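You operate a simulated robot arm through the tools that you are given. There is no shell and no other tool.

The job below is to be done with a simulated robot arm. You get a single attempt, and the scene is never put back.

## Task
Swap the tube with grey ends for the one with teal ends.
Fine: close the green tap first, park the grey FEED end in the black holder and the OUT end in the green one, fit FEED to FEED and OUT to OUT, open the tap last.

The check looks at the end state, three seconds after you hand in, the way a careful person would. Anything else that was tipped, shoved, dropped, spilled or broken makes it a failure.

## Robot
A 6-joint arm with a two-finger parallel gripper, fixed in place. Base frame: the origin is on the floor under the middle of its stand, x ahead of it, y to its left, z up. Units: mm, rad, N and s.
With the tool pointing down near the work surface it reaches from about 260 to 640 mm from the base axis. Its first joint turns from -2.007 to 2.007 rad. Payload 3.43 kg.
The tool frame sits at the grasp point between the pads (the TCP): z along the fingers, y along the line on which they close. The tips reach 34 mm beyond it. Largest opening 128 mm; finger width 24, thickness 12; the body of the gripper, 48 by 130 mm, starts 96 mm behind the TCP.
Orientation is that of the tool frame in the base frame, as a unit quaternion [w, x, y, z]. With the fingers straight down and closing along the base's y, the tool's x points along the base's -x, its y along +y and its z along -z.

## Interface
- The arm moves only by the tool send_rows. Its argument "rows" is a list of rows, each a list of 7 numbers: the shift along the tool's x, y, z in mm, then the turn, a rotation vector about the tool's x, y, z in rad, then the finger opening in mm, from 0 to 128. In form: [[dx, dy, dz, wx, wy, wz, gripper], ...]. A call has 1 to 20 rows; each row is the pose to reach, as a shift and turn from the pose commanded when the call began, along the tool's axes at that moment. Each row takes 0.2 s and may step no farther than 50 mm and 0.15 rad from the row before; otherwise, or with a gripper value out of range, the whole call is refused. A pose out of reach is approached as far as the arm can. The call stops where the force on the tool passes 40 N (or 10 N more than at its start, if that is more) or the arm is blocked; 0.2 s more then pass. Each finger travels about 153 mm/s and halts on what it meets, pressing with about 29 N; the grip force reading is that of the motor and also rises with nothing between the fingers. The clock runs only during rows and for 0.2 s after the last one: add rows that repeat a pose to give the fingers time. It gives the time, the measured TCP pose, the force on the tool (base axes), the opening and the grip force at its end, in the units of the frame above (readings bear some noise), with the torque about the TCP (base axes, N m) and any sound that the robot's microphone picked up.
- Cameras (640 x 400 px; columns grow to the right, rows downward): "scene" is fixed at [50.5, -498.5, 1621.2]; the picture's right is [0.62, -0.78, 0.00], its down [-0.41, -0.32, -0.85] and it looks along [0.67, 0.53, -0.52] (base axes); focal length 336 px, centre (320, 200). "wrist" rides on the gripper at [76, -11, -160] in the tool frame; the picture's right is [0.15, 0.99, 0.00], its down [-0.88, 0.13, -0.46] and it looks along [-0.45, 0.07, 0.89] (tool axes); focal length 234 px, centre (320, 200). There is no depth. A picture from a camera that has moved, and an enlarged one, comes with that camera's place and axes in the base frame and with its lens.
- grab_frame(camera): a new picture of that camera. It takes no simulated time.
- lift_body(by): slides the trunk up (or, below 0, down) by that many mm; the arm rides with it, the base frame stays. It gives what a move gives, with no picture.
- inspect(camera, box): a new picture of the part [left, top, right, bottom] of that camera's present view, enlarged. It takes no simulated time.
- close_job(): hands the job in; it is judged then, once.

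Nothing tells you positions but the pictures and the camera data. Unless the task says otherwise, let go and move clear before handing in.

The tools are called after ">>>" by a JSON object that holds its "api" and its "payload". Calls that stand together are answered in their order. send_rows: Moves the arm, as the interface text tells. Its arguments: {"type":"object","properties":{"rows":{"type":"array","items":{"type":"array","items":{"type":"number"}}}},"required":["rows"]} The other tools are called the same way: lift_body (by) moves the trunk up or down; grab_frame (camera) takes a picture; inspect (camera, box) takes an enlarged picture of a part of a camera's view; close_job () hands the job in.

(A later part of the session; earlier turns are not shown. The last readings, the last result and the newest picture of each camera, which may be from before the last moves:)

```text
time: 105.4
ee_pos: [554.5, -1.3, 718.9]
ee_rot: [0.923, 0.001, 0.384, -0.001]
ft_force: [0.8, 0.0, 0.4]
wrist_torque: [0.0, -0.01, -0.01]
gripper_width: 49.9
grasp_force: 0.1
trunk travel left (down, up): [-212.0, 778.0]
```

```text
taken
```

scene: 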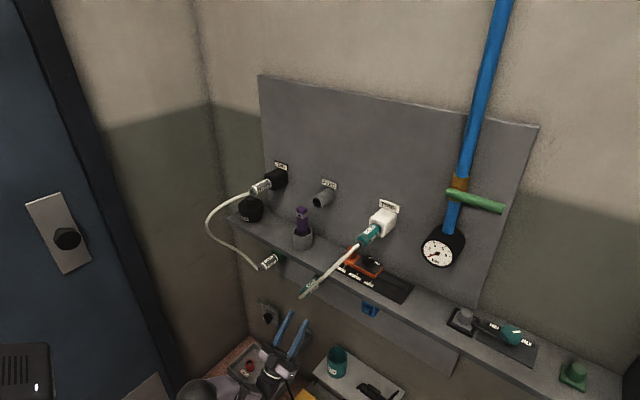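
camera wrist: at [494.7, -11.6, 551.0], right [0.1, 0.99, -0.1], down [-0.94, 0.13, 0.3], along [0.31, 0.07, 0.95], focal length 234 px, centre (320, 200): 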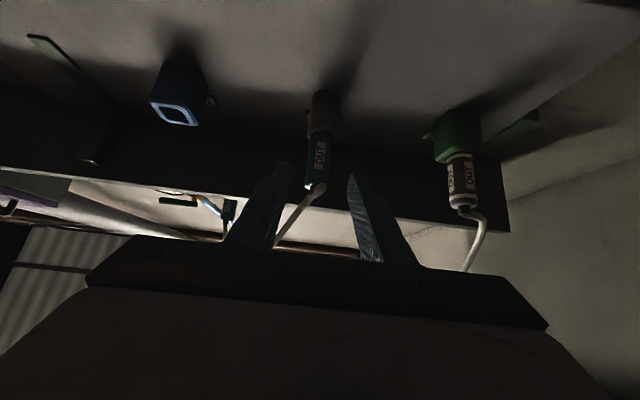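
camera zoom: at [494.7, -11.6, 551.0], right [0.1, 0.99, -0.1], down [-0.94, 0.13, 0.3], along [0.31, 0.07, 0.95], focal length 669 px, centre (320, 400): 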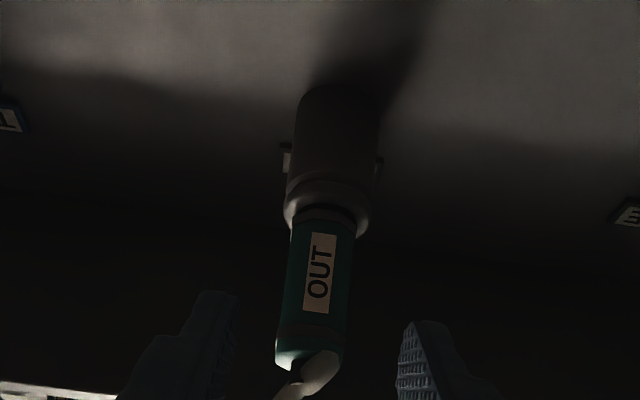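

Teal OUT is in the OUT port. Next is teal FEED: I'll go back right under the row, then level the tool, well clear of the tubes.

>>> {"api": "send_rows", "payload": {"rows": [[-6, -47, -6, 0, 0, 0, 20], [-12, -94, -12, 0, 0, 0, 20], [-18, -141, -18, 0, 0, 0, 20], [-24, -188, -24, 0, 0, 0, 20], [-28, -235, -28, 0, 0, 0, 20], [-32, -282, -32, 0, 0, 0, 20], [-36, -328, -36, 0, 0, 0, 20], [-36, -328, -36, 0, 0, 0, 20]]}}

>>> {"api": "send_rows", "payload": {"rows": [[0, 0, 0, 0, 0.131, 0, 20], [0, 0, 0, 0, 0.262, 0, 20], [0, 0, 0, 0, 0.393, 0, 20], [0, 0, 0, 0, 0.524, 0, 20], [0, 0, 0, 0, 0.655, 0, 20], [0, 0, 0, 0, 0.785, 0, 20], [0, 0, 0, 0, 0.785, 0, 20]]}}

>>> {"api": "grab_frame", "payload": {"camera": "wrist"}}

>>> {"api": "grab_frame", "payload": {"camera": "scene"}}

```text
time: 107.2
ee_pos: [502.7, -327.9, 719.1]
ee_rot: [0.924, -0.001, 0.382, 0.001]
ft_force: [0.4, 0.3, -0.4]
wrist_torque: [0.02, 0.0, -0.03]
gripper_width: 20.1
grasp_force: 0.0
trunk travel left (down, up): [-212.0, 778.0]
```

```text
time: 108.8
ee_pos: [503.6, -328.5, 718.1]
ee_rot: [0.706, 0.0, 0.708, 0.0]
ft_force: [0.2, 0.6, 0.9]
wrist_torque: [-0.01, -0.01, 0.01]
gripper_width: 20.1
grasp_force: 0.0
trunk travel left (down, up): [-212.0, 778.0]
```

```text
taken
camera wrist: at [343.4, -338.6, 643.2], right [0.0, 0.99, -0.15], down [-0.45, 0.13, 0.88], along [0.89, 0.07, 0.45], focal length 234 px, centre (320, 200)
```

wrist: 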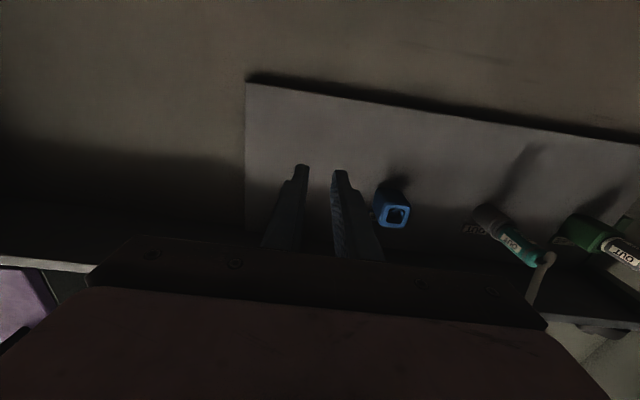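

```text
taken
```

scene: 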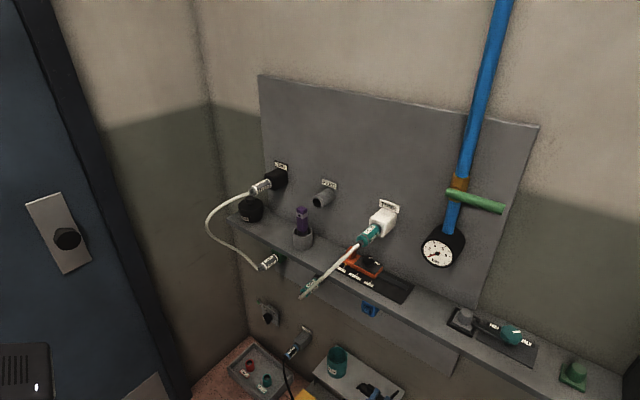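

The column at y≈-328 is clear, so I'll pull back slightly and raise the trunk.

>>> {"api": "send_rows", "payload": {"rows": [[0, 0, -20, 0, 0, 0, 20], [0, 0, -40, 0, 0, 0, 20]]}}

>>> {"api": "lift_body", "payload": {"by": 400}}

>>> {"api": "lift_body", "payload": {"by": 110}}

>>> {"api": "grab_frame", "payload": {"camera": "wrist"}}

>>> {"api": "grab_frame", "payload": {"camera": "scene"}}

```text
time: 109.4
ee_pos: [463.5, -328.0, 719.8]
ee_rot: [0.707, 0.0, 0.707, -0.001]
ft_force: [0.0, 0.7, -0.4]
wrist_torque: [0.02, -0.02, 0.02]
gripper_width: 20.3
grasp_force: 0.1
trunk travel left (down, up): [-212.0, 778.0]
```

```text
time: 113.3
ee_pos: [463.4, -327.8, 1117.9]
ee_rot: [0.707, 0.0, 0.707, 0.0]
ft_force: [0.2, 0.0, 0.1]
wrist_torque: [-0.04, 0.0, -0.01]
gripper_width: 19.8
grasp_force: 0.0
trunk travel left (down, up): [-612.0, 378.0]
```

```text
time: 114.7
ee_pos: [463.4, -328.1, 1229.5]
ee_rot: [0.707, -0.002, 0.707, 0.002]
ft_force: [-0.1, 0.4, -0.2]
wrist_torque: [0.0, -0.01, 0.0]
gripper_width: 19.9
grasp_force: 0.0
trunk travel left (down, up): [-722.0, 268.0]
```

```text
taken
camera wrist: at [303.7, -338.2, 1152.7], right [0.0, 0.99, -0.15], down [-0.46, 0.13, 0.88], along [0.89, 0.07, 0.45], focal length 234 px, centre (320, 200)
```

wrist: 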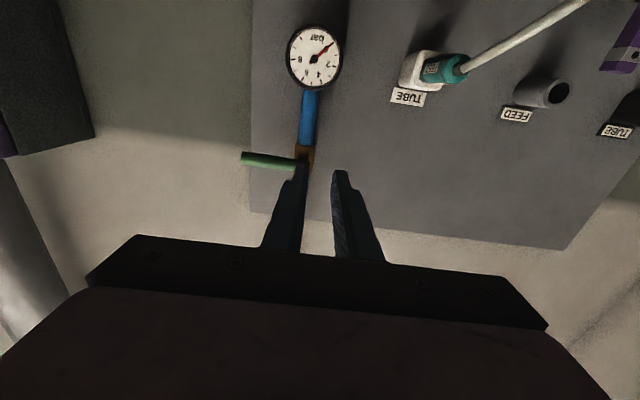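

```text
taken
```

scene: 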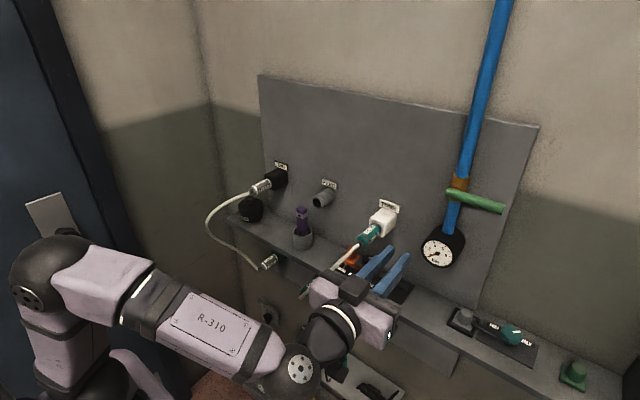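

Back above shelf level. I'll pitch down 45° and move to the pre-grasp pose above the teal FEED connector.

>>> {"api": "send_rows", "payload": {"rows": [[0, 23, 14.3, 0, 0.131, 0, 50], [0, 46, 28.6, 0, 0.262, 0, 50], [0, 69, 43, 0, 0.393, 0, 50], [0, 92, 57.3, 0, 0.524, 0, 50], [0, 115, 71.6, 0, 0.655, 0, 50], [0, 138.5, 86, 0, 0.785, 0, 50], [15, 138.5, 86, 0, 0.785, 0, 50], [15, 138.5, 86, 0, 0.785, 0, 50]]}}

>>> {"api": "grab_frame", "payload": {"camera": "wrist"}}

>>> {"api": "inspect", "payload": {"camera": "wrist", "box": [240, 60, 400, 180]}}

>>> {"api": "inspect", "payload": {"camera": "scene", "box": [280, 180, 440, 310]}}

```text
time: 116.5
ee_pos: [550.8, -189.8, 1214.2]
ee_rot: [0.384, -0.001, 0.923, 0.001]
ft_force: [0.5, -0.1, 0.6]
wrist_torque: [0.0, -0.04, -0.01]
gripper_width: 50.1
grasp_force: 0.0
trunk travel left (down, up): [-722.0, 268.0]
```

```text
taken
camera wrist: at [383.0, -200.2, 1273.2], right [-0.1, 0.99, -0.1], down [0.3, 0.13, 0.94], along [0.95, 0.07, -0.31], focal length 234 px, centre (320, 200)
```

wrist: 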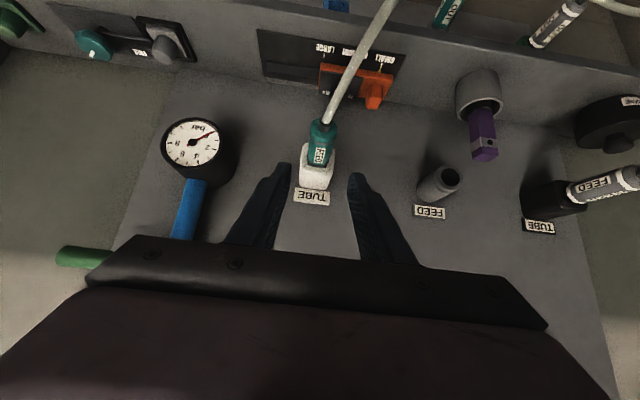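

```text
3.33 times, centred on (320, 120) of wrist
camera zoom: at [383.0, -200.2, 1273.2], right [-0.1, 0.99, -0.1], down [0.3, 0.13, 0.94], along [0.95, 0.07, -0.31], focal length 781 px, centre (320, 467)
```

zoom: 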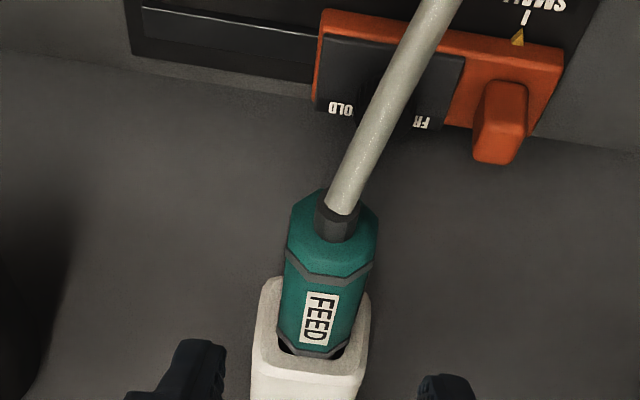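

```text
3.08 times, centred on (360, 245) of scene
camera zoom: at [50.5, -498.5, 1621.2], right [0.62, -0.78, 0.0], down [-0.41, -0.32, -0.85], along [0.67, 0.53, -0.52], focal length 1035 px, centre (197, 62)
```

zoom: 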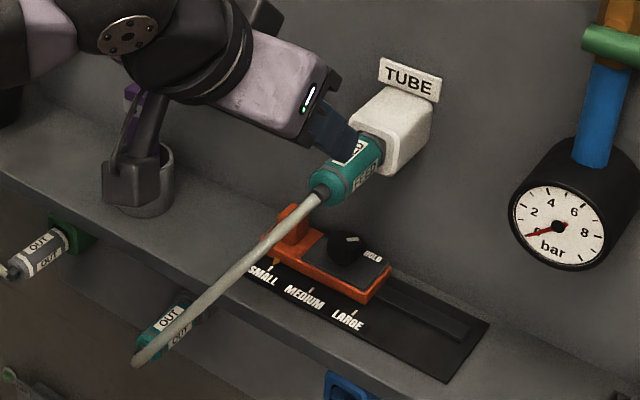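

The teal FEED axis is at y≈-189, already aligned. I'll move in to straddle it.

>>> {"api": "send_rows", "payload": {"rows": [[6, 0.3, 20, 0, 0, 0, 50], [6, 0.3, 40, 0, 0, 0, 50], [6, 0.3, 60, 0, 0, 0, 50], [6, 0.3, 80, 0, 0, 0, 50], [6, 0.3, 95, 0, 0, 0, 50], [6, 0.3, 106, 0, 0, 0, 50], [6, 0.3, 106, 0, 0, 0, 50]]}}

>>> {"api": "inspect", "payload": {"camera": "wrist", "box": [240, 120, 400, 240]}}

>>> {"api": "inspect", "payload": {"camera": "scene", "box": [300, 190, 420, 280]}}

```text
time: 118.1
ee_pos: [619.7, -187.9, 1132.7]
ee_rot: [0.382, 0.0, 0.924, 0.0]
ft_force: [-0.2, 0.6, 0.2]
wrist_torque: [0.02, 0.01, -0.03]
gripper_width: 50.0
grasp_force: 0.0
trunk travel left (down, up): [-722.0, 268.0]
```

```text
3.33 times, centred on (320, 180) of wrist
camera zoom: at [453.3, -198.5, 1192.9], right [-0.1, 0.99, -0.1], down [0.3, 0.13, 0.95], along [0.95, 0.07, -0.31], focal length 781 px, centre (320, 267)
```

zoom: 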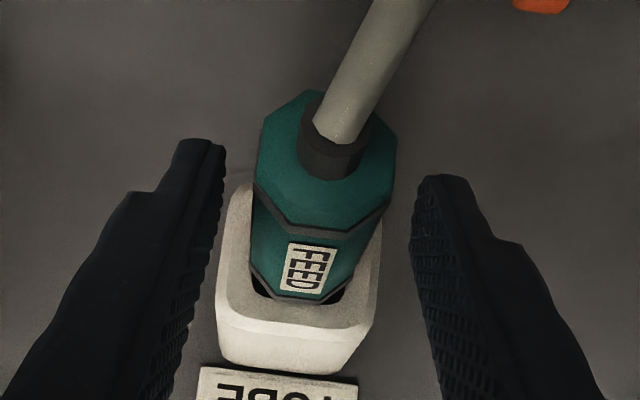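

```text
4.44 times, centred on (360, 235) of scene
camera zoom: at [50.5, -498.5, 1621.2], right [0.62, -0.78, 0.0], down [-0.41, -0.32, -0.85], along [0.67, 0.53, -0.52], focal length 1495 px, centre (142, 44)
```

zoom: 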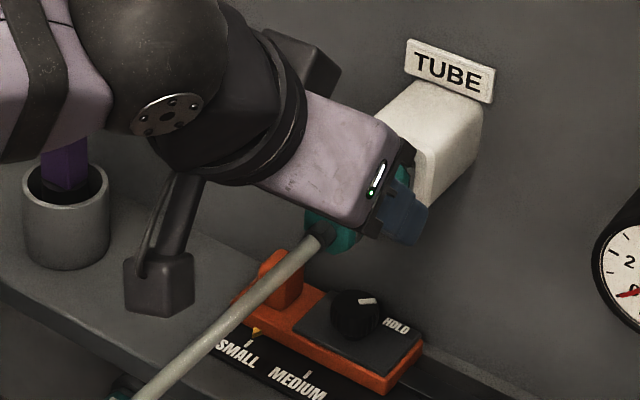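

Good position. Closing on the teal FEED end.

>>> {"api": "send_rows", "payload": {"rows": [[0, 0, 0, 0, 0, 0, 20], [0, 0, 0, 0, 0, 0, 0], [0, 0, 0, 0, 0, 0, 0]]}}

>>> {"api": "inspect", "payload": {"camera": "wrist", "box": [240, 120, 400, 240]}}

```text
time: 118.9
ee_pos: [619.8, -188.7, 1134.2]
ee_rot: [0.383, -0.001, 0.924, 0.0]
ft_force: [0.9, -5.5, -0.6]
wrist_torque: [-0.16, -0.01, -0.15]
gripper_width: 28.6
grasp_force: 28.7
trunk travel left (down, up): [-722.0, 268.0]
```

```text
3.33 times, centred on (320, 180) of wrist
camera zoom: at [453.4, -199.9, 1192.8], right [-0.1, 0.99, -0.1], down [0.3, 0.13, 0.95], along [0.95, 0.07, -0.31], focal length 781 px, centre (320, 267)
```

zoom: 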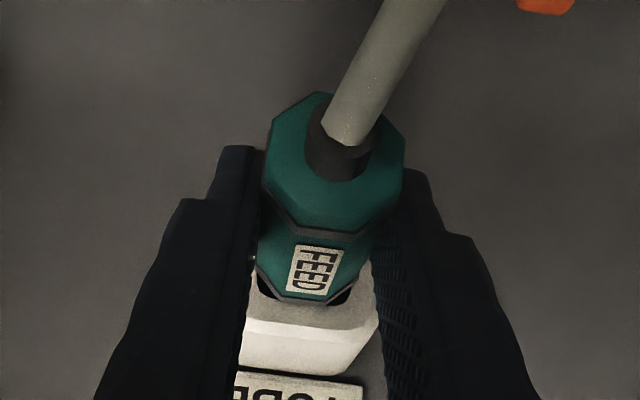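

Gripped at 28.6 mm. Pulling it straight out of the white holder.

>>> {"api": "send_rows", "payload": {"rows": [[2.1, 0, -2.1, 0, 0, 0, 0], [4.2, 0, -4.2, 0, 0, 0, 0], [7.1, 0, -7.1, 0, 0, 0, 0], [14.1, 0, -14.1, 0, 0, 0, 0], [21.2, 0, -21.2, 0, 0, 0, 0], [28.3, 0, -28.3, 0, 0, 0, 0], [35.4, 0, -35.4, 0, 0, 0, 0], [46, 0, -46, 0, 0, 0, 0]]}}

>>> {"api": "grab_frame", "payload": {"camera": "wrist"}}

>>> {"api": "inspect", "payload": {"camera": "scene", "box": [260, 170, 420, 310]}}

```text
time: 120.7
ee_pos: [553.7, -188.1, 1135.2]
ee_rot: [0.383, -0.001, 0.924, 0.0]
ft_force: [-0.6, -0.6, -0.1]
wrist_torque: [-0.01, 0.0, 0.01]
gripper_width: 28.6
grasp_force: 29.2
trunk travel left (down, up): [-722.0, 268.0]
```

```text
taken
camera wrist: at [387.2, -198.8, 1193.5], right [-0.1, 0.99, -0.1], down [0.3, 0.13, 0.95], along [0.95, 0.07, -0.31], focal length 234 px, centre (320, 200)
```

wrist: 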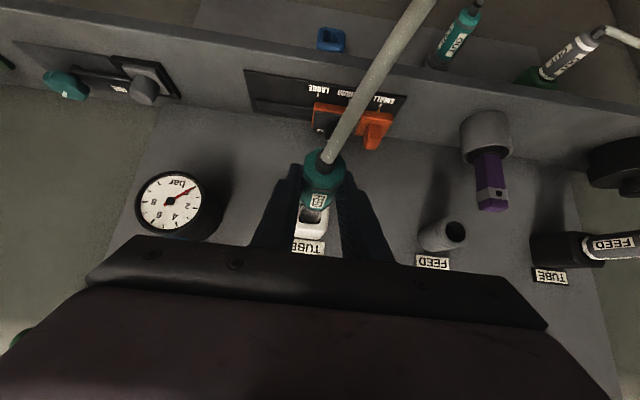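

```text
2.86 times, centred on (340, 240) of scene
camera zoom: at [50.5, -498.5, 1621.2], right [0.62, -0.78, 0.0], down [-0.41, -0.32, -0.85], along [0.67, 0.53, -0.52], focal length 961 px, centre (263, 86)
```

zoom: 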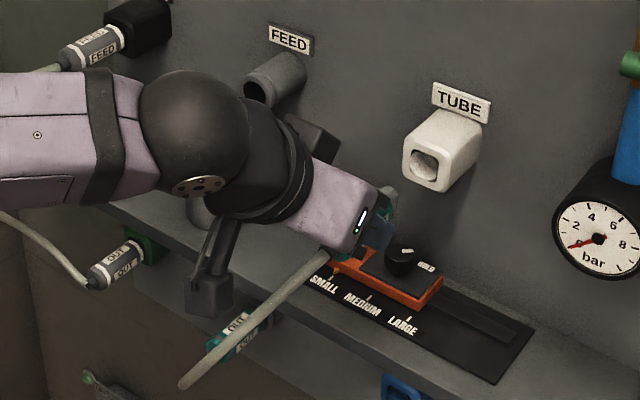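

Free. I'll carry the teal FEED end left to the FEED port's line.

>>> {"api": "send_rows", "payload": {"rows": [[0, 32, 0, 0, 0, 0, 0], [0, 64, 0, 0, 0, 0, 0], [0, 96, 0, 0, 0, 0, 0], [0, 128, 0, 0, 0, 0, 0], [0, 160, 0, 0, 0, 0, 0], [0, 188.7, 0, 0, 0, 0, 0], [0, 188.7, 0, 0, 0, 0, 0]]}}

>>> {"api": "grab_frame", "payload": {"camera": "wrist"}}

>>> {"api": "inspect", "payload": {"camera": "wrist", "box": [240, 130, 400, 250]}}

>>> {"api": "inspect", "payload": {"camera": "scene", "box": [230, 160, 390, 300]}}

```text
time: 122.3
ee_pos: [549.6, -48.1, 1125.8]
ee_rot: [0.387, -0.005, 0.922, 0.011]
ft_force: [-0.2, -0.1, -0.2]
wrist_torque: [0.0, 0.05, 0.0]
gripper_width: 28.4
grasp_force: 28.8
out of reach, approached as far as the arm can: row 5, 6, 7
trunk travel left (down, up): [-722.0, 268.0]
```

```text
taken
camera wrist: at [382.7, -62.1, 1182.1], right [-0.12, 0.99, -0.09], down [0.29, 0.12, 0.95], along [0.95, 0.09, -0.3], focal length 234 px, centre (320, 200)
```

wrist: 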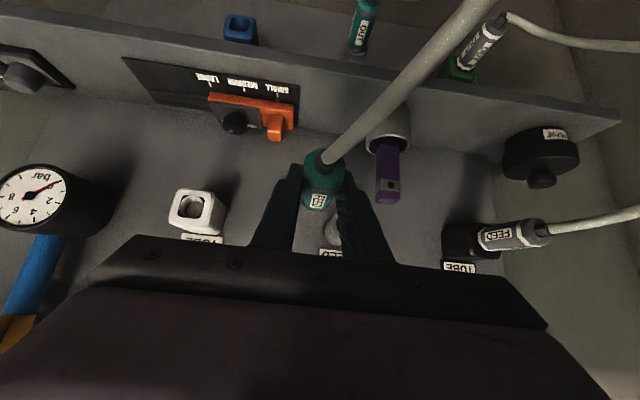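

```text
3.33 times, centred on (320, 190) of wrist
camera zoom: at [382.7, -62.1, 1182.1], right [-0.12, 0.99, -0.09], down [0.29, 0.12, 0.95], along [0.95, 0.09, -0.3], focal length 781 px, centre (320, 233)
```

zoom: 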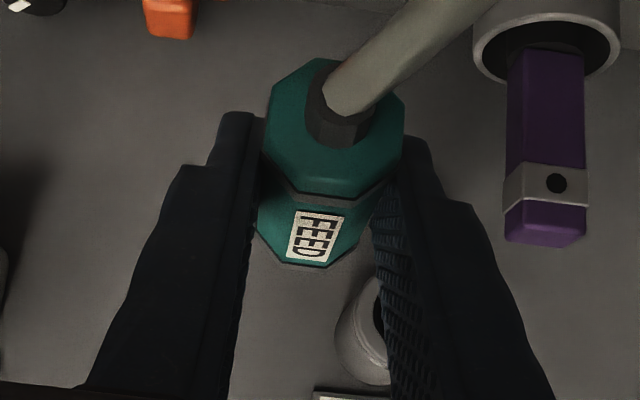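

```text
2.86 times, centred on (310, 230) of scene
camera zoom: at [50.5, -498.5, 1621.2], right [0.62, -0.78, 0.0], down [-0.41, -0.32, -0.85], along [0.67, 0.53, -0.52], focal length 961 px, centre (349, 114)
```

zoom: 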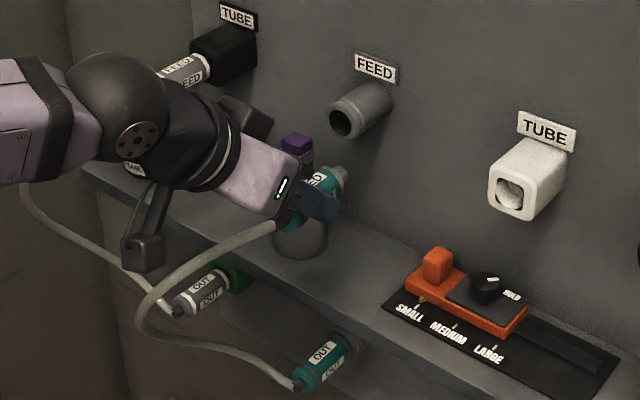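

The arm reached a limit at y≈-48 at this trunk height; the grey end was handled with the trunk 53 mm lower. I'll step back right, straighten the tool, raise the arm, then lower the trunk to match.

>>> {"api": "send_rows", "payload": {"rows": [[0, -20, 0, 0.012, 0.005, 0, 0], [0, -45, 0, 0.024, 0.009, 0, 0], [-12, -70, -12, 0.024, 0.009, 0, 0], [-25, -70, -25, 0.024, 0.009, 0, 0], [-44, -70, -44, 0.024, 0.009, 0, 0], [-44, -70, -44, 0.024, 0.009, 0, 0]]}}

```text
time: 123.7
ee_pos: [548.5, -114.6, 1184.8]
ee_rot: [0.379, 0.005, 0.925, -0.011]
ft_force: [-0.8, -0.3, -0.1]
wrist_torque: [-0.01, -0.05, 0.0]
gripper_width: 28.5
grasp_force: 29.0
trunk travel left (down, up): [-722.0, 268.0]
```

I over-corrected; the commanded orientation was already straight. I'll undo that, then lower the trunk by 53 mm.

>>> {"api": "send_rows", "payload": {"rows": [[0, 0, 0, -0.012, -0.005, 0, 0], [0, 0, 0, -0.024, -0.009, 0, 0], [0, 0, 0, -0.024, -0.009, 0, 0]]}}

>>> {"api": "lift_body", "payload": {"by": -53}}

>>> {"api": "grab_frame", "payload": {"camera": "wrist"}}

```text
time: 124.5
ee_pos: [549.2, -117.5, 1184.1]
ee_rot: [0.383, 0.0, 0.924, 0.001]
ft_force: [0.7, -0.1, -0.5]
wrist_torque: [0.02, 0.0, 0.0]
gripper_width: 28.2
grasp_force: 29.0
trunk travel left (down, up): [-722.0, 268.0]
```

```text
time: 125.4
ee_pos: [548.9, -116.6, 1130.9]
ee_rot: [0.383, 0.0, 0.924, 0.0]
ft_force: [0.5, 0.2, -1.5]
wrist_torque: [0.05, 0.02, -0.02]
gripper_width: 28.6
grasp_force: 28.9
trunk travel left (down, up): [-669.0, 321.0]
```

```text
taken
camera wrist: at [381.9, -126.7, 1190.0], right [-0.1, 0.99, -0.1], down [0.3, 0.13, 0.95], along [0.95, 0.07, -0.31], focal length 234 px, centre (320, 200)
```

wrist: 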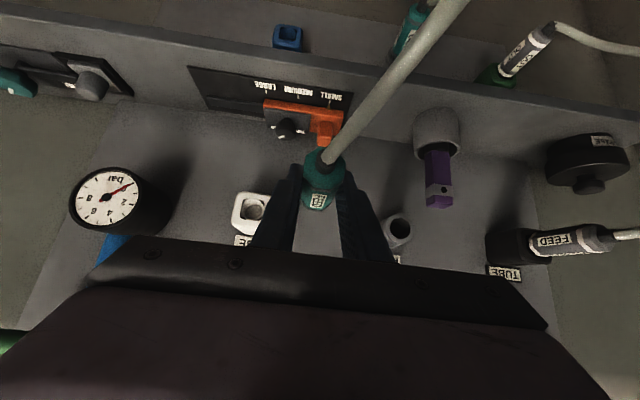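

Same trunk height as before now. I'll continue left to the FEED port line.

>>> {"api": "send_rows", "payload": {"rows": [[-3, 20, -3, 0, 0, 0, 0], [-3, 45, -3, 0, 0, 0, 0], [-3, 70, -3, 0, 0, 0, 0], [-3, 95, -3, 0, 0, 0, 0], [-3, 116.6, -3, 0, 0, 0, 0], [-3, 116.6, -3, 0, 0, 0, 0]]}}

>>> {"api": "grab_frame", "payload": {"camera": "wrist"}}

>>> {"api": "inspect", "payload": {"camera": "wrist", "box": [240, 130, 400, 250]}}

>>> {"api": "inspect", "payload": {"camera": "scene", "box": [250, 160, 370, 260]}}

```text
time: 126.8
ee_pos: [542.4, -60.1, 1125.3]
ee_rot: [0.388, -0.005, 0.922, 0.013]
ft_force: [-0.3, 0.6, 0.3]
wrist_torque: [0.02, 0.04, -0.02]
gripper_width: 28.6
grasp_force: 29.0
out of reach, approached as far as the arm can: row 2, 3, 4, 5, 6
trunk travel left (down, up): [-669.0, 321.0]
```

```text
taken
camera wrist: at [374.5, -75.4, 1182.1], right [-0.12, 0.99, -0.08], down [0.29, 0.12, 0.95], along [0.95, 0.09, -0.3], focal length 234 px, centre (320, 200)
```

wrist: 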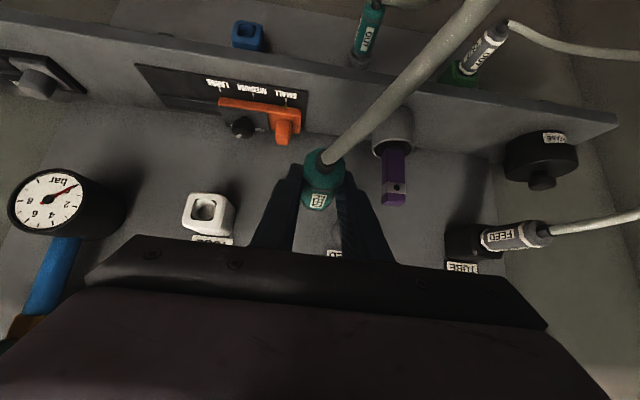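

```text
3.33 times, centred on (320, 190) of wrist
camera zoom: at [374.5, -75.4, 1182.1], right [-0.12, 0.99, -0.08], down [0.29, 0.12, 0.95], along [0.95, 0.09, -0.3], focal length 781 px, centre (320, 233)
```

zoom: 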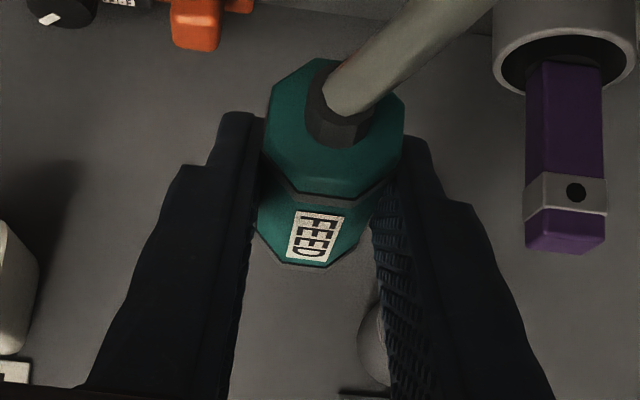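

```text
4.00 times, centred on (310, 210) of scene
camera zoom: at [50.5, -498.5, 1621.2], right [0.62, -0.78, 0.0], down [-0.41, -0.32, -0.85], along [0.67, 0.53, -0.52], focal length 1345 px, centre (360, 160)
```

zoom: 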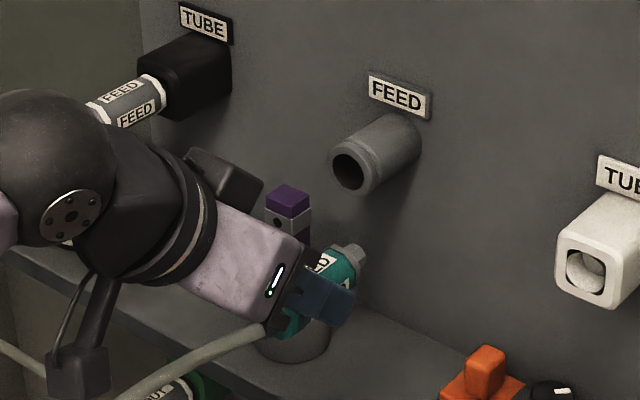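

Still blocked at about y≈-60, so the arm may be in a different elbow configuration than before. I'll look at the whole arm.

>>> {"api": "grab_frame", "payload": {"camera": "scene"}}

```text
taken
```

scene: 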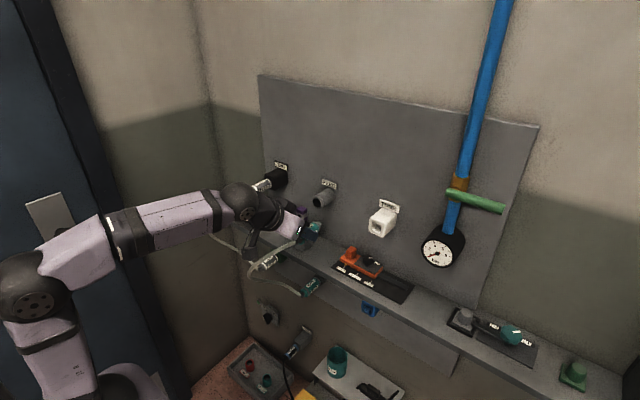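

I'd like to keep hold of the connector and find a reachable way across. I'll try the same move from further out (x≈575), where the wrist geometry differs; the nose still clears the port there.

>>> {"api": "send_rows", "payload": {"rows": [[0, -20, 0, 0, 0, 0, 0], [-12, -30, 12, 0, 0, 0, 0], [-24, -30, 24, 0, 0, 0, 0], [-26, -30, 20, 0, 0, 0, 0]]}}

>>> {"api": "send_rows", "payload": {"rows": [[0, 15, 0, 0, 0, 0, 0], [0, 30, 0, 0, 0, 0, 0], [0, 45, 0, 0, 0, 0, 0], [0, 60, 0, 0, 0, 0, 0]]}}

```text
time: 127.8
ee_pos: [573.4, -90.5, 1128.0]
ee_rot: [0.385, -0.002, 0.923, 0.003]
ft_force: [-0.1, 0.2, -1.4]
wrist_torque: [-0.03, 0.02, 0.01]
gripper_width: 28.4
grasp_force: 29.1
trunk travel left (down, up): [-669.0, 321.0]
```

```text
time: 128.8
ee_pos: [565.5, -58.9, 1116.7]
ee_rot: [0.389, -0.008, 0.921, 0.016]
ft_force: [0.4, 0.0, -0.7]
wrist_torque: [-0.01, 0.01, -0.03]
gripper_width: 28.5
grasp_force: 29.0
out of reach, approached as far as the arm can: row 1, 2, 3, 4
trunk travel left (down, up): [-669.0, 321.0]
```

The wrist is in a flipped configuration that can't cross y=0 at this pitch. With the slack tube I can unflip it while holding the connector: back off right and up, pitch the tool above horizontal, cross to y≈0, then pitch down again. First the back-off.

>>> {"api": "send_rows", "payload": {"rows": [[0, -20, 0, 0, 0, 0, 0], [-15, -40, -15, 0, 0, 0, 0], [-32, -45, -32, 0, 0, 0, 0], [-50, -45, -50, 0, 0, 0, 0], [-50, -45, -50, 0, 0, 0, 0]]}}

>>> {"api": "grab_frame", "payload": {"camera": "scene"}}

```text
time: 130.0
ee_pos: [565.0, -104.6, 1186.7]
ee_rot: [0.384, -0.002, 0.923, 0.004]
ft_force: [-0.5, 0.3, 0.1]
wrist_torque: [0.0, 0.05, -0.05]
gripper_width: 28.6
grasp_force: 29.0
trunk travel left (down, up): [-669.0, 321.0]
```

```text
taken
```

scene: 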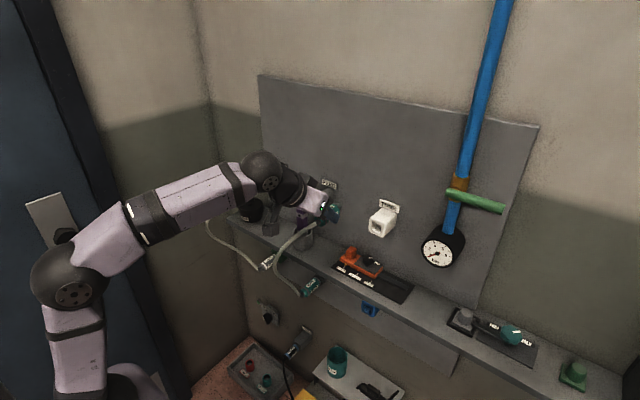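

Now I'll pitch the tool up gradually to about +25° at this spot.

>>> {"api": "send_rows", "payload": {"rows": [[0, 0, 0, 0, -0.122, 0, 0], [0, 0, 0, 0, -0.244, 0, 0], [0, 0, 0, 0, -0.366, 0, 0], [0, 0, 0, 0, -0.488, 0, 0], [0, 0, 0, 0, -0.61, 0, 0]]}}

>>> {"api": "grab_frame", "payload": {"camera": "scene"}}

>>> {"api": "grab_frame", "payload": {"camera": "wrist"}}

```text
time: 131.2
ee_pos: [566.5, -105.2, 1187.1]
ee_rot: [0.641, 0.001, 0.767, -0.001]
ft_force: [0.3, -0.4, -1.1]
wrist_torque: [0.01, 0.01, -0.01]
gripper_width: 28.7
grasp_force: 28.5
trunk travel left (down, up): [-669.0, 321.0]
```

```text
taken
```

scene: 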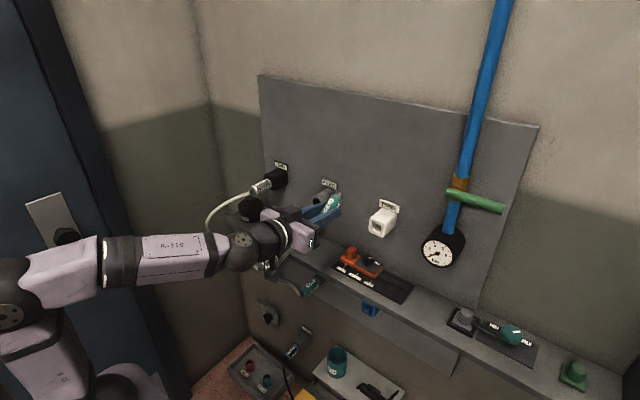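

```text
taken
camera wrist: at [395.9, -114.8, 1139.8], right [-0.02, 0.99, -0.14], down [-0.29, 0.13, 0.95], along [0.96, 0.07, 0.29], focal length 234 px, centre (320, 200)
```

wrist: 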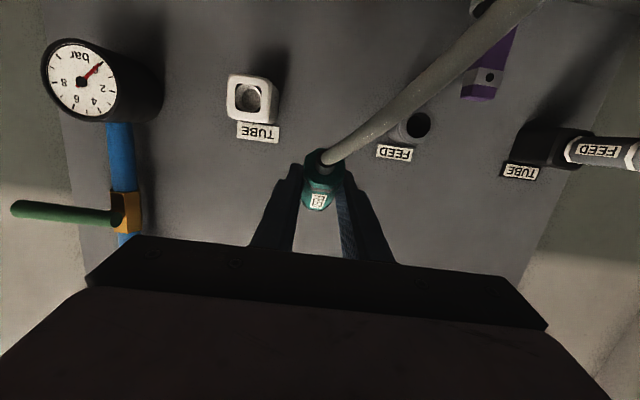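

No trouble so far at -10° pitch. Continuing upward.

>>> {"api": "send_rows", "payload": {"rows": [[0, 0, 0, 0, -0.11, 0, 0], [0, 0, 0, 0, -0.22, 0, 0], [0, 0, 0, 0, -0.33, 0, 0], [0, 0, 0, 0, -0.44, 0, 0]]}}

>>> {"api": "grab_frame", "payload": {"camera": "scene"}}

>>> {"api": "grab_frame", "payload": {"camera": "wrist"}}

```text
time: 132.2
ee_pos: [567.3, -104.8, 1187.7]
ee_rot: [0.795, -0.001, 0.606, 0.0]
ft_force: [-0.6, 0.2, 0.3]
wrist_torque: [0.02, 0.02, 0.01]
gripper_width: 28.6
grasp_force: 29.4
trunk travel left (down, up): [-669.0, 321.0]
```

```text
taken
```

scene: 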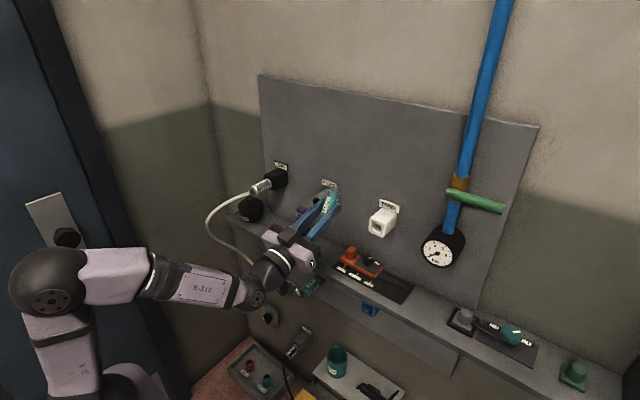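

```text
taken
camera wrist: at [432.9, -114.6, 1072.0], right [0.04, 0.99, -0.14], down [-0.67, 0.13, 0.73], along [0.74, 0.07, 0.67], focal length 234 px, centre (320, 200)
```

wrist: 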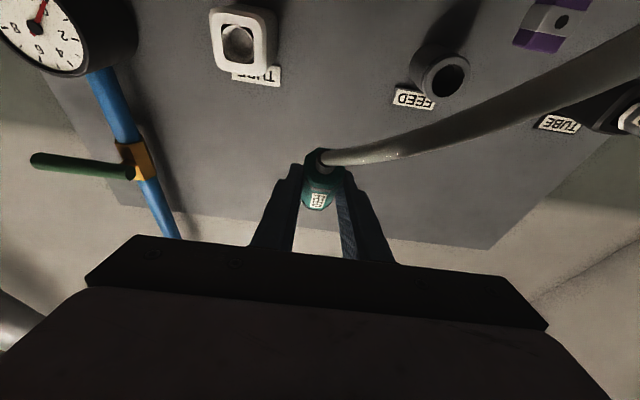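

The tool is at +15°, above the forearm line. Now I'll cross to y≈1 in this attitude and see whether it's reachable.

>>> {"api": "send_rows", "payload": {"rows": [[0, 20, 0, 0, 0, 0, 0], [0, 40, 0, 0, 0, 0, 0], [0, 60, 0, 0, 0, 0, 0]]}}

>>> {"api": "grab_frame", "payload": {"camera": "wrist"}}

>>> {"api": "grab_frame", "payload": {"camera": "scene"}}

```text
time: 133.0
ee_pos: [565.4, -44.1, 1189.6]
ee_rot: [0.794, 0.0, 0.607, 0.0]
ft_force: [0.0, -0.2, -1.0]
wrist_torque: [0.02, 0.03, 0.03]
gripper_width: 28.4
grasp_force: 29.1
trunk travel left (down, up): [-669.0, 321.0]
```

```text
taken
camera wrist: at [431.0, -54.8, 1073.7], right [0.04, 0.99, -0.14], down [-0.67, 0.13, 0.73], along [0.74, 0.07, 0.67], focal length 234 px, centre (320, 200)
```

wrist: 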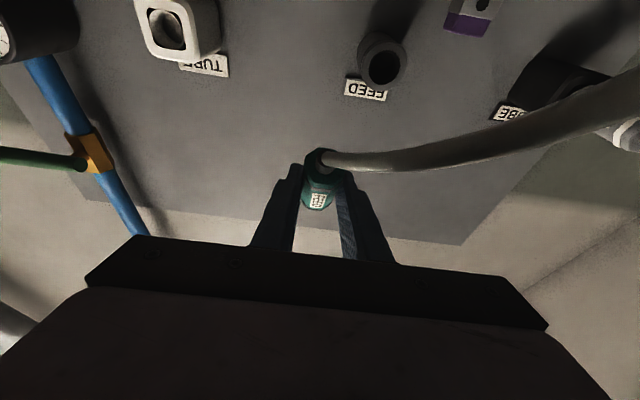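

```text
taken
```

scene: 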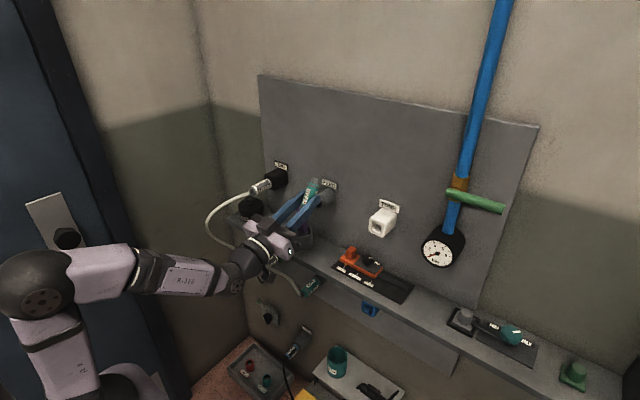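

No limit now. Continuing to y≈1.

>>> {"api": "send_rows", "payload": {"rows": [[0, 15, 0, 0, 0, 0, 0], [0, 30, 0, 0, 0, 0, 0], [0, 44.7, 0, 0, 0, 0, 0], [0, 44.7, 0, 0, 0, 0, 0]]}}

>>> {"api": "grab_frame", "payload": {"camera": "wrist"}}

>>> {"api": "inspect", "payload": {"camera": "scene", "box": [190, 150, 370, 310]}}

```text
time: 134.0
ee_pos: [564.6, 0.3, 1188.6]
ee_rot: [0.795, -0.001, 0.607, 0.0]
ft_force: [0.2, -0.3, -0.3]
wrist_torque: [0.02, 0.03, 0.0]
gripper_width: 28.5
grasp_force: 29.1
trunk travel left (down, up): [-669.0, 321.0]
```

```text
taken
camera wrist: at [431.1, -9.5, 1073.1], right [0.04, 0.99, -0.14], down [-0.67, 0.13, 0.73], along [0.74, 0.07, 0.67], focal length 234 px, centre (320, 200)
```

wrist: 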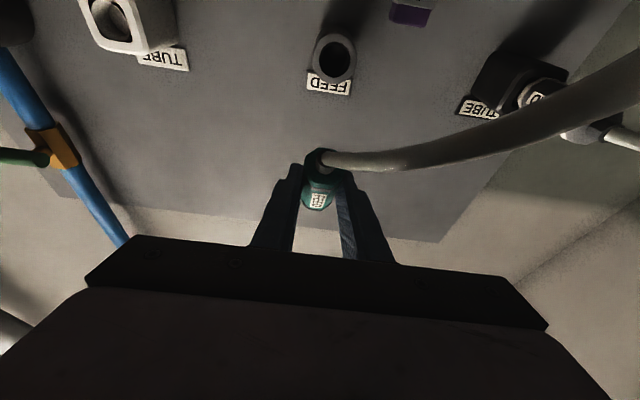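

```text
2.50 times, centred on (280, 230) of scene
camera zoom: at [50.5, -498.5, 1621.2], right [0.62, -0.78, 0.0], down [-0.41, -0.32, -0.85], along [0.67, 0.53, -0.52], focal length 841 px, centre (420, 125)
```

zoom: 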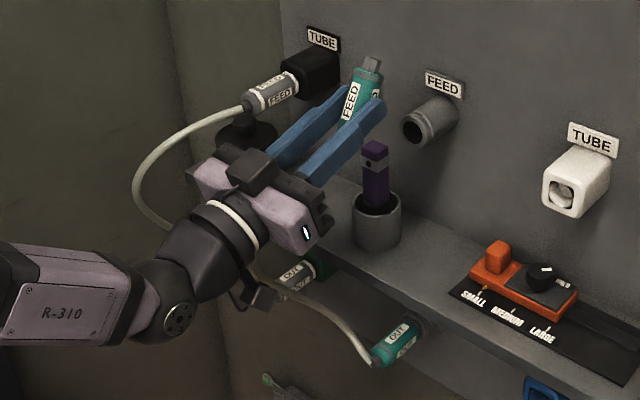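

Now I'll pitch back down in place at y≈1, in stages.

>>> {"api": "send_rows", "payload": {"rows": [[0, 0, 0, 0, 0.117, 0, 0], [0, 0, 0, 0, 0.234, 0, 0], [0, 0, 0, 0, 0.351, 0, 0], [0, 0, 0, 0, 0.468, 0, 0], [0, 0, 0, 0, 0.585, 0, 0]]}}

>>> {"api": "grab_frame", "payload": {"camera": "wrist"}}

>>> {"api": "inspect", "payload": {"camera": "scene", "box": [190, 150, 370, 310]}}

```text
time: 135.2
ee_pos: [565.7, 0.1, 1188.4]
ee_rot: [0.585, -0.001, 0.811, 0.001]
ft_force: [-0.1, -0.5, -0.7]
wrist_torque: [0.02, 0.02, 0.03]
gripper_width: 28.4
grasp_force: 29.0
trunk travel left (down, up): [-669.0, 321.0]
```

```text
taken
camera wrist: at [390.6, -9.5, 1166.5], right [-0.05, 0.99, -0.14], down [-0.15, 0.13, 0.98], along [0.99, 0.07, 0.15], focal length 234 px, centre (320, 200)
```

wrist: 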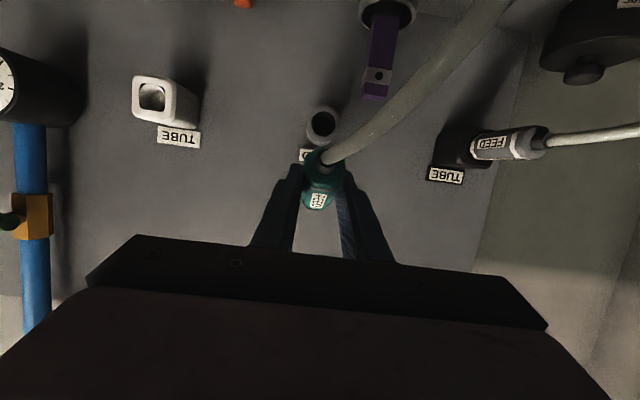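

```text
2.50 times, centred on (280, 230) of scene
camera zoom: at [50.5, -498.5, 1621.2], right [0.62, -0.78, 0.0], down [-0.41, -0.32, -0.85], along [0.67, 0.53, -0.52], focal length 841 px, centre (420, 125)
```

zoom: 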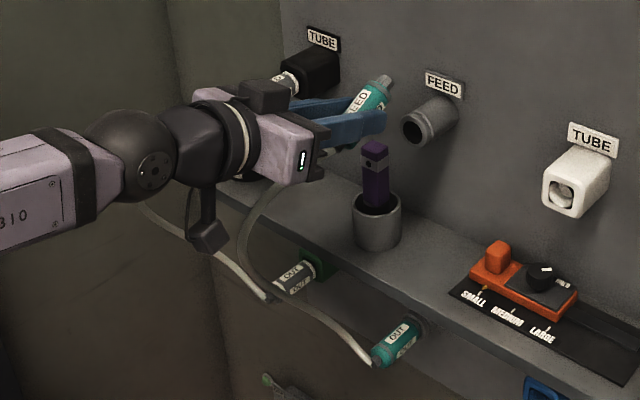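

Past horizontal with no limit hit. Continuing down to -45°.

>>> {"api": "send_rows", "payload": {"rows": [[0, 0, 0, 0, 0.117, 0, 0], [0, 0, 0, 0, 0.234, 0, 0], [0, 0, 0, 0, 0.351, 0, 0], [0, 0, 0, 0, 0.465, 0, 0], [0, 0, 0, 0, 0.465, 0, 0]]}}

>>> {"api": "grab_frame", "payload": {"camera": "wrist"}}

>>> {"api": "inspect", "payload": {"camera": "scene", "box": [190, 150, 370, 310]}}

```text
time: 136.4
ee_pos: [566.7, 0.3, 1188.5]
ee_rot: [0.383, 0.0, 0.924, 0.0]
ft_force: [0.2, -0.3, -0.7]
wrist_torque: [0.0, -0.03, -0.02]
gripper_width: 28.6
grasp_force: 29.3
trunk travel left (down, up): [-669.0, 321.0]
```

```text
taken
camera wrist: at [399.7, -9.8, 1247.4], right [-0.1, 0.99, -0.1], down [0.3, 0.13, 0.94], along [0.95, 0.07, -0.31], focal length 234 px, centre (320, 200)
```

wrist: 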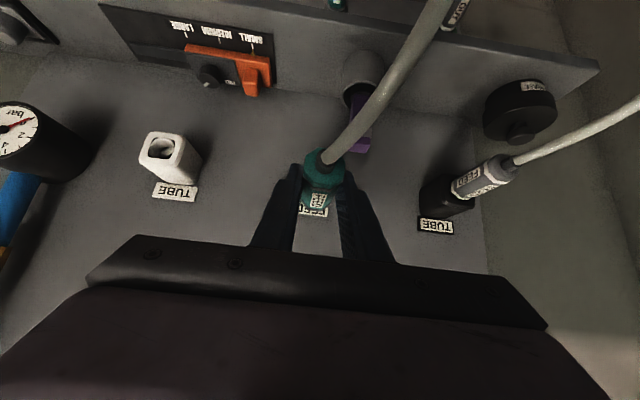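

```text
2.50 times, centred on (280, 230) of scene
camera zoom: at [50.5, -498.5, 1621.2], right [0.62, -0.78, 0.0], down [-0.41, -0.32, -0.85], along [0.67, 0.53, -0.52], focal length 841 px, centre (420, 125)
```

zoom: 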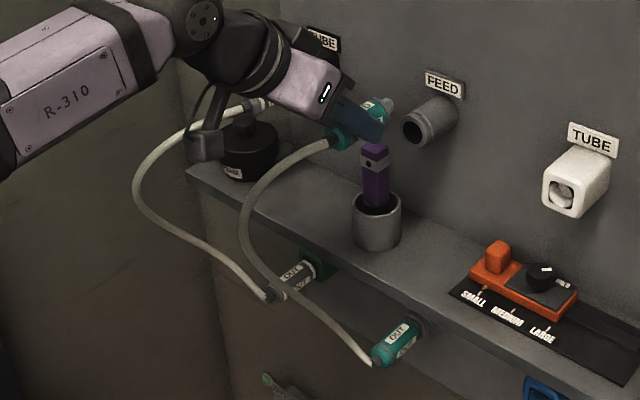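

The wrist is unflipped and the tube hangs freely. I'll lower to the FEED port's height and check alignment.

>>> {"api": "send_rows", "payload": {"rows": [[12, -0.3, 12, 0, 0, 0, 0], [25, -0.3, 25, 0, 0, 0, 0], [37.5, -0.3, 37.5, 0, 0, 0, 0], [37.5, -0.3, 37.5, 0, 0, 0, 0]]}}

>>> {"api": "grab_frame", "payload": {"camera": "wrist"}}

>>> {"api": "inspect", "payload": {"camera": "wrist", "box": [240, 130, 400, 250]}}

>>> {"api": "inspect", "payload": {"camera": "scene", "box": [260, 160, 360, 240]}}

```text
time: 137.4
ee_pos: [565.3, 1.4, 1134.3]
ee_rot: [0.384, 0.001, 0.923, -0.001]
ft_force: [1.0, 1.1, -0.6]
wrist_torque: [0.01, 0.02, 0.01]
gripper_width: 28.6
grasp_force: 28.8
trunk travel left (down, up): [-669.0, 321.0]
```

```text
taken
camera wrist: at [398.6, -9.5, 1193.5], right [-0.1, 0.99, -0.1], down [0.3, 0.13, 0.95], along [0.95, 0.07, -0.31], focal length 234 px, centre (320, 200)
```

wrist: 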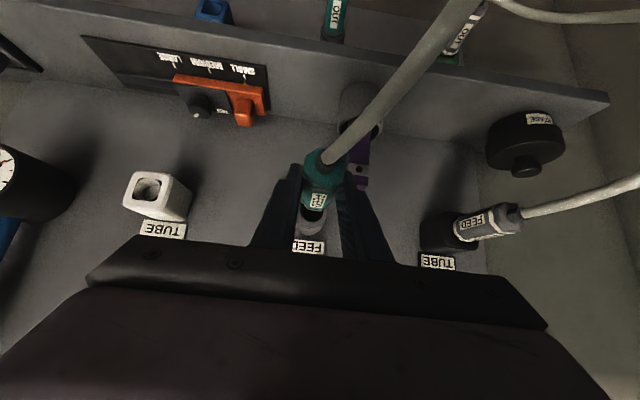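

```text
3.33 times, centred on (320, 190) of wrist
camera zoom: at [398.6, -9.5, 1193.5], right [-0.1, 0.99, -0.1], down [0.3, 0.13, 0.95], along [0.95, 0.07, -0.31], focal length 781 px, centre (320, 233)
```

zoom: 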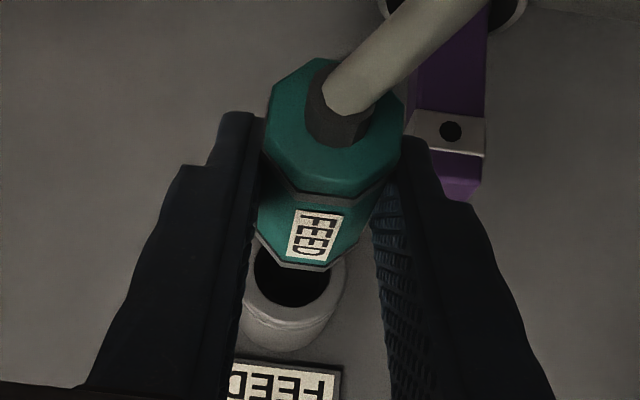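

```text
5.00 times, centred on (310, 200) of scene
camera zoom: at [50.5, -498.5, 1621.2], right [0.62, -0.78, 0.0], down [-0.41, -0.32, -0.85], along [0.67, 0.53, -0.52], focal length 1682 px, centre (370, 200)
```

zoom: 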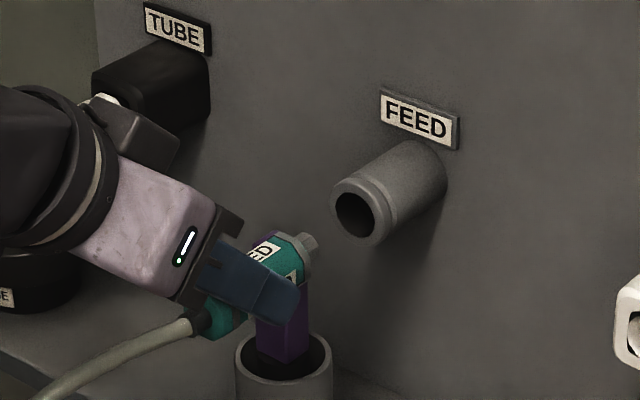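

>>> {"api": "inspect", "payload": {"camera": "scene", "box": [295, 185, 345, 225]}}

```text
10.00 times, centred on (320, 205) of scene
camera zoom: at [50.5, -498.5, 1621.2], right [0.62, -0.78, 0.0], down [-0.41, -0.32, -0.85], along [0.67, 0.53, -0.52], focal length 3363 px, centre (320, 150)
```

zoom: 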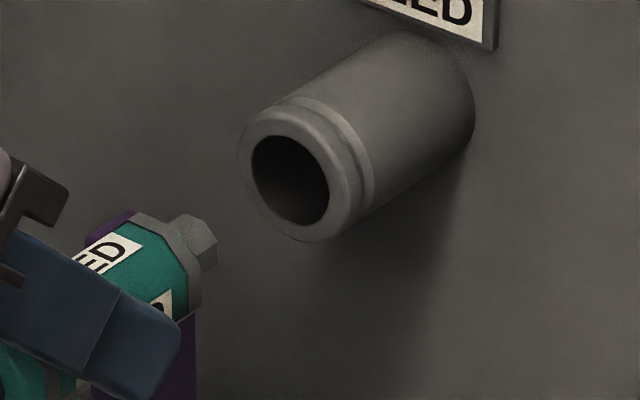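

Both views suggest the connector is about 2 mm low relative to the port. I'll raise it by 2 mm and advance partway.

>>> {"api": "send_rows", "payload": {"rows": [[-1.4, 0, -1.4, 0, 0, 0, 0], [-8.5, 0, 5.7, 0, 0, 0, 0], [-15.5, 0, 12.7, 0, 0, 0, 0], [-22.6, 0, 19.8, 0, 0, 0, 0], [-22.6, 0, 19.8, 0, 0, 0, 0]]}}

>>> {"api": "inspect", "payload": {"camera": "wrist", "box": [240, 130, 400, 250]}}

>>> {"api": "inspect", "payload": {"camera": "scene", "box": [295, 185, 345, 225]}}

```text
time: 138.6
ee_pos: [596.5, 0.8, 1136.4]
ee_rot: [0.383, 0.0, 0.924, 0.0]
ft_force: [-0.5, -0.4, -0.6]
wrist_torque: [-0.01, 0.0, 0.03]
gripper_width: 28.5
grasp_force: 29.0
trunk travel left (down, up): [-669.0, 321.0]
```

```text
3.33 times, centred on (320, 190) of wrist
camera zoom: at [429.6, -9.6, 1194.9], right [-0.1, 0.99, -0.1], down [0.3, 0.13, 0.94], along [0.95, 0.07, -0.31], focal length 781 px, centre (320, 233)
```

zoom: 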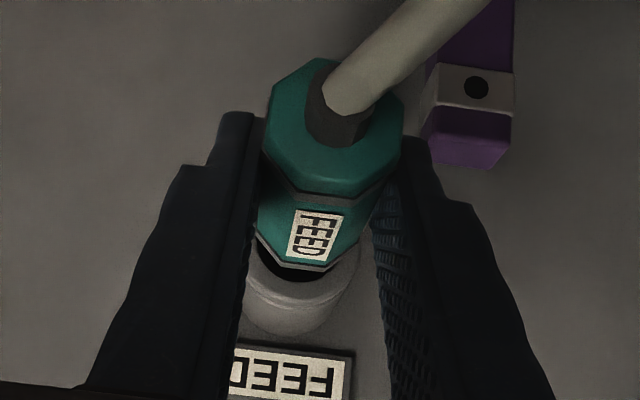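

```text
10.00 times, centred on (320, 205) of scene
camera zoom: at [50.5, -498.5, 1621.2], right [0.62, -0.78, 0.0], down [-0.41, -0.32, -0.85], along [0.67, 0.53, -0.52], focal length 3363 px, centre (320, 150)
```

zoom: 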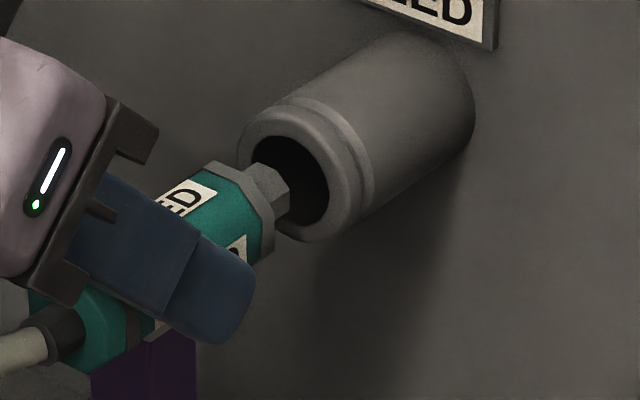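

The nose is lined up with the port opening. Inserting slowly.

>>> {"api": "send_rows", "payload": {"rows": [[-3.5, 0, 3.5, 0, 0, 0, 0], [-7.1, 0, 7.1, 0, 0, 0, 0], [-10.6, 0, 10.6, 0, 0, 0, 0], [-13, 0, 13, 0, 0, 0, 0]]}}

>>> {"api": "inspect", "payload": {"camera": "wrist", "box": [240, 130, 400, 250]}}

>>> {"api": "inspect", "payload": {"camera": "scene", "box": [295, 185, 345, 225]}}

```text
time: 139.6
ee_pos: [614.7, 0.6, 1137.0]
ee_rot: [0.383, -0.001, 0.924, 0.0]
ft_force: [-0.3, 0.6, 0.6]
wrist_torque: [-0.01, 0.04, 0.02]
gripper_width: 28.5
grasp_force: 28.6
trunk travel left (down, up): [-669.0, 321.0]
```

```text
3.33 times, centred on (320, 190) of wrist
camera zoom: at [448.0, -10.5, 1195.9], right [-0.1, 0.99, -0.1], down [0.3, 0.13, 0.94], along [0.95, 0.07, -0.31], focal length 781 px, centre (320, 233)
```

zoom: 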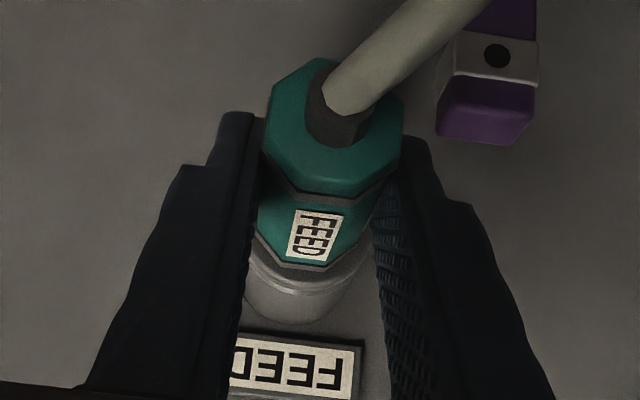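

```text
10.00 times, centred on (320, 205) of scene
camera zoom: at [50.5, -498.5, 1621.2], right [0.62, -0.78, 0.0], down [-0.41, -0.32, -0.85], along [0.67, 0.53, -0.52], focal length 3363 px, centre (320, 150)
```

zoom: 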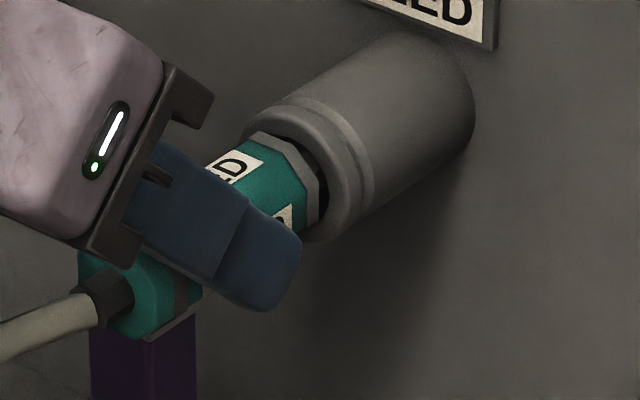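

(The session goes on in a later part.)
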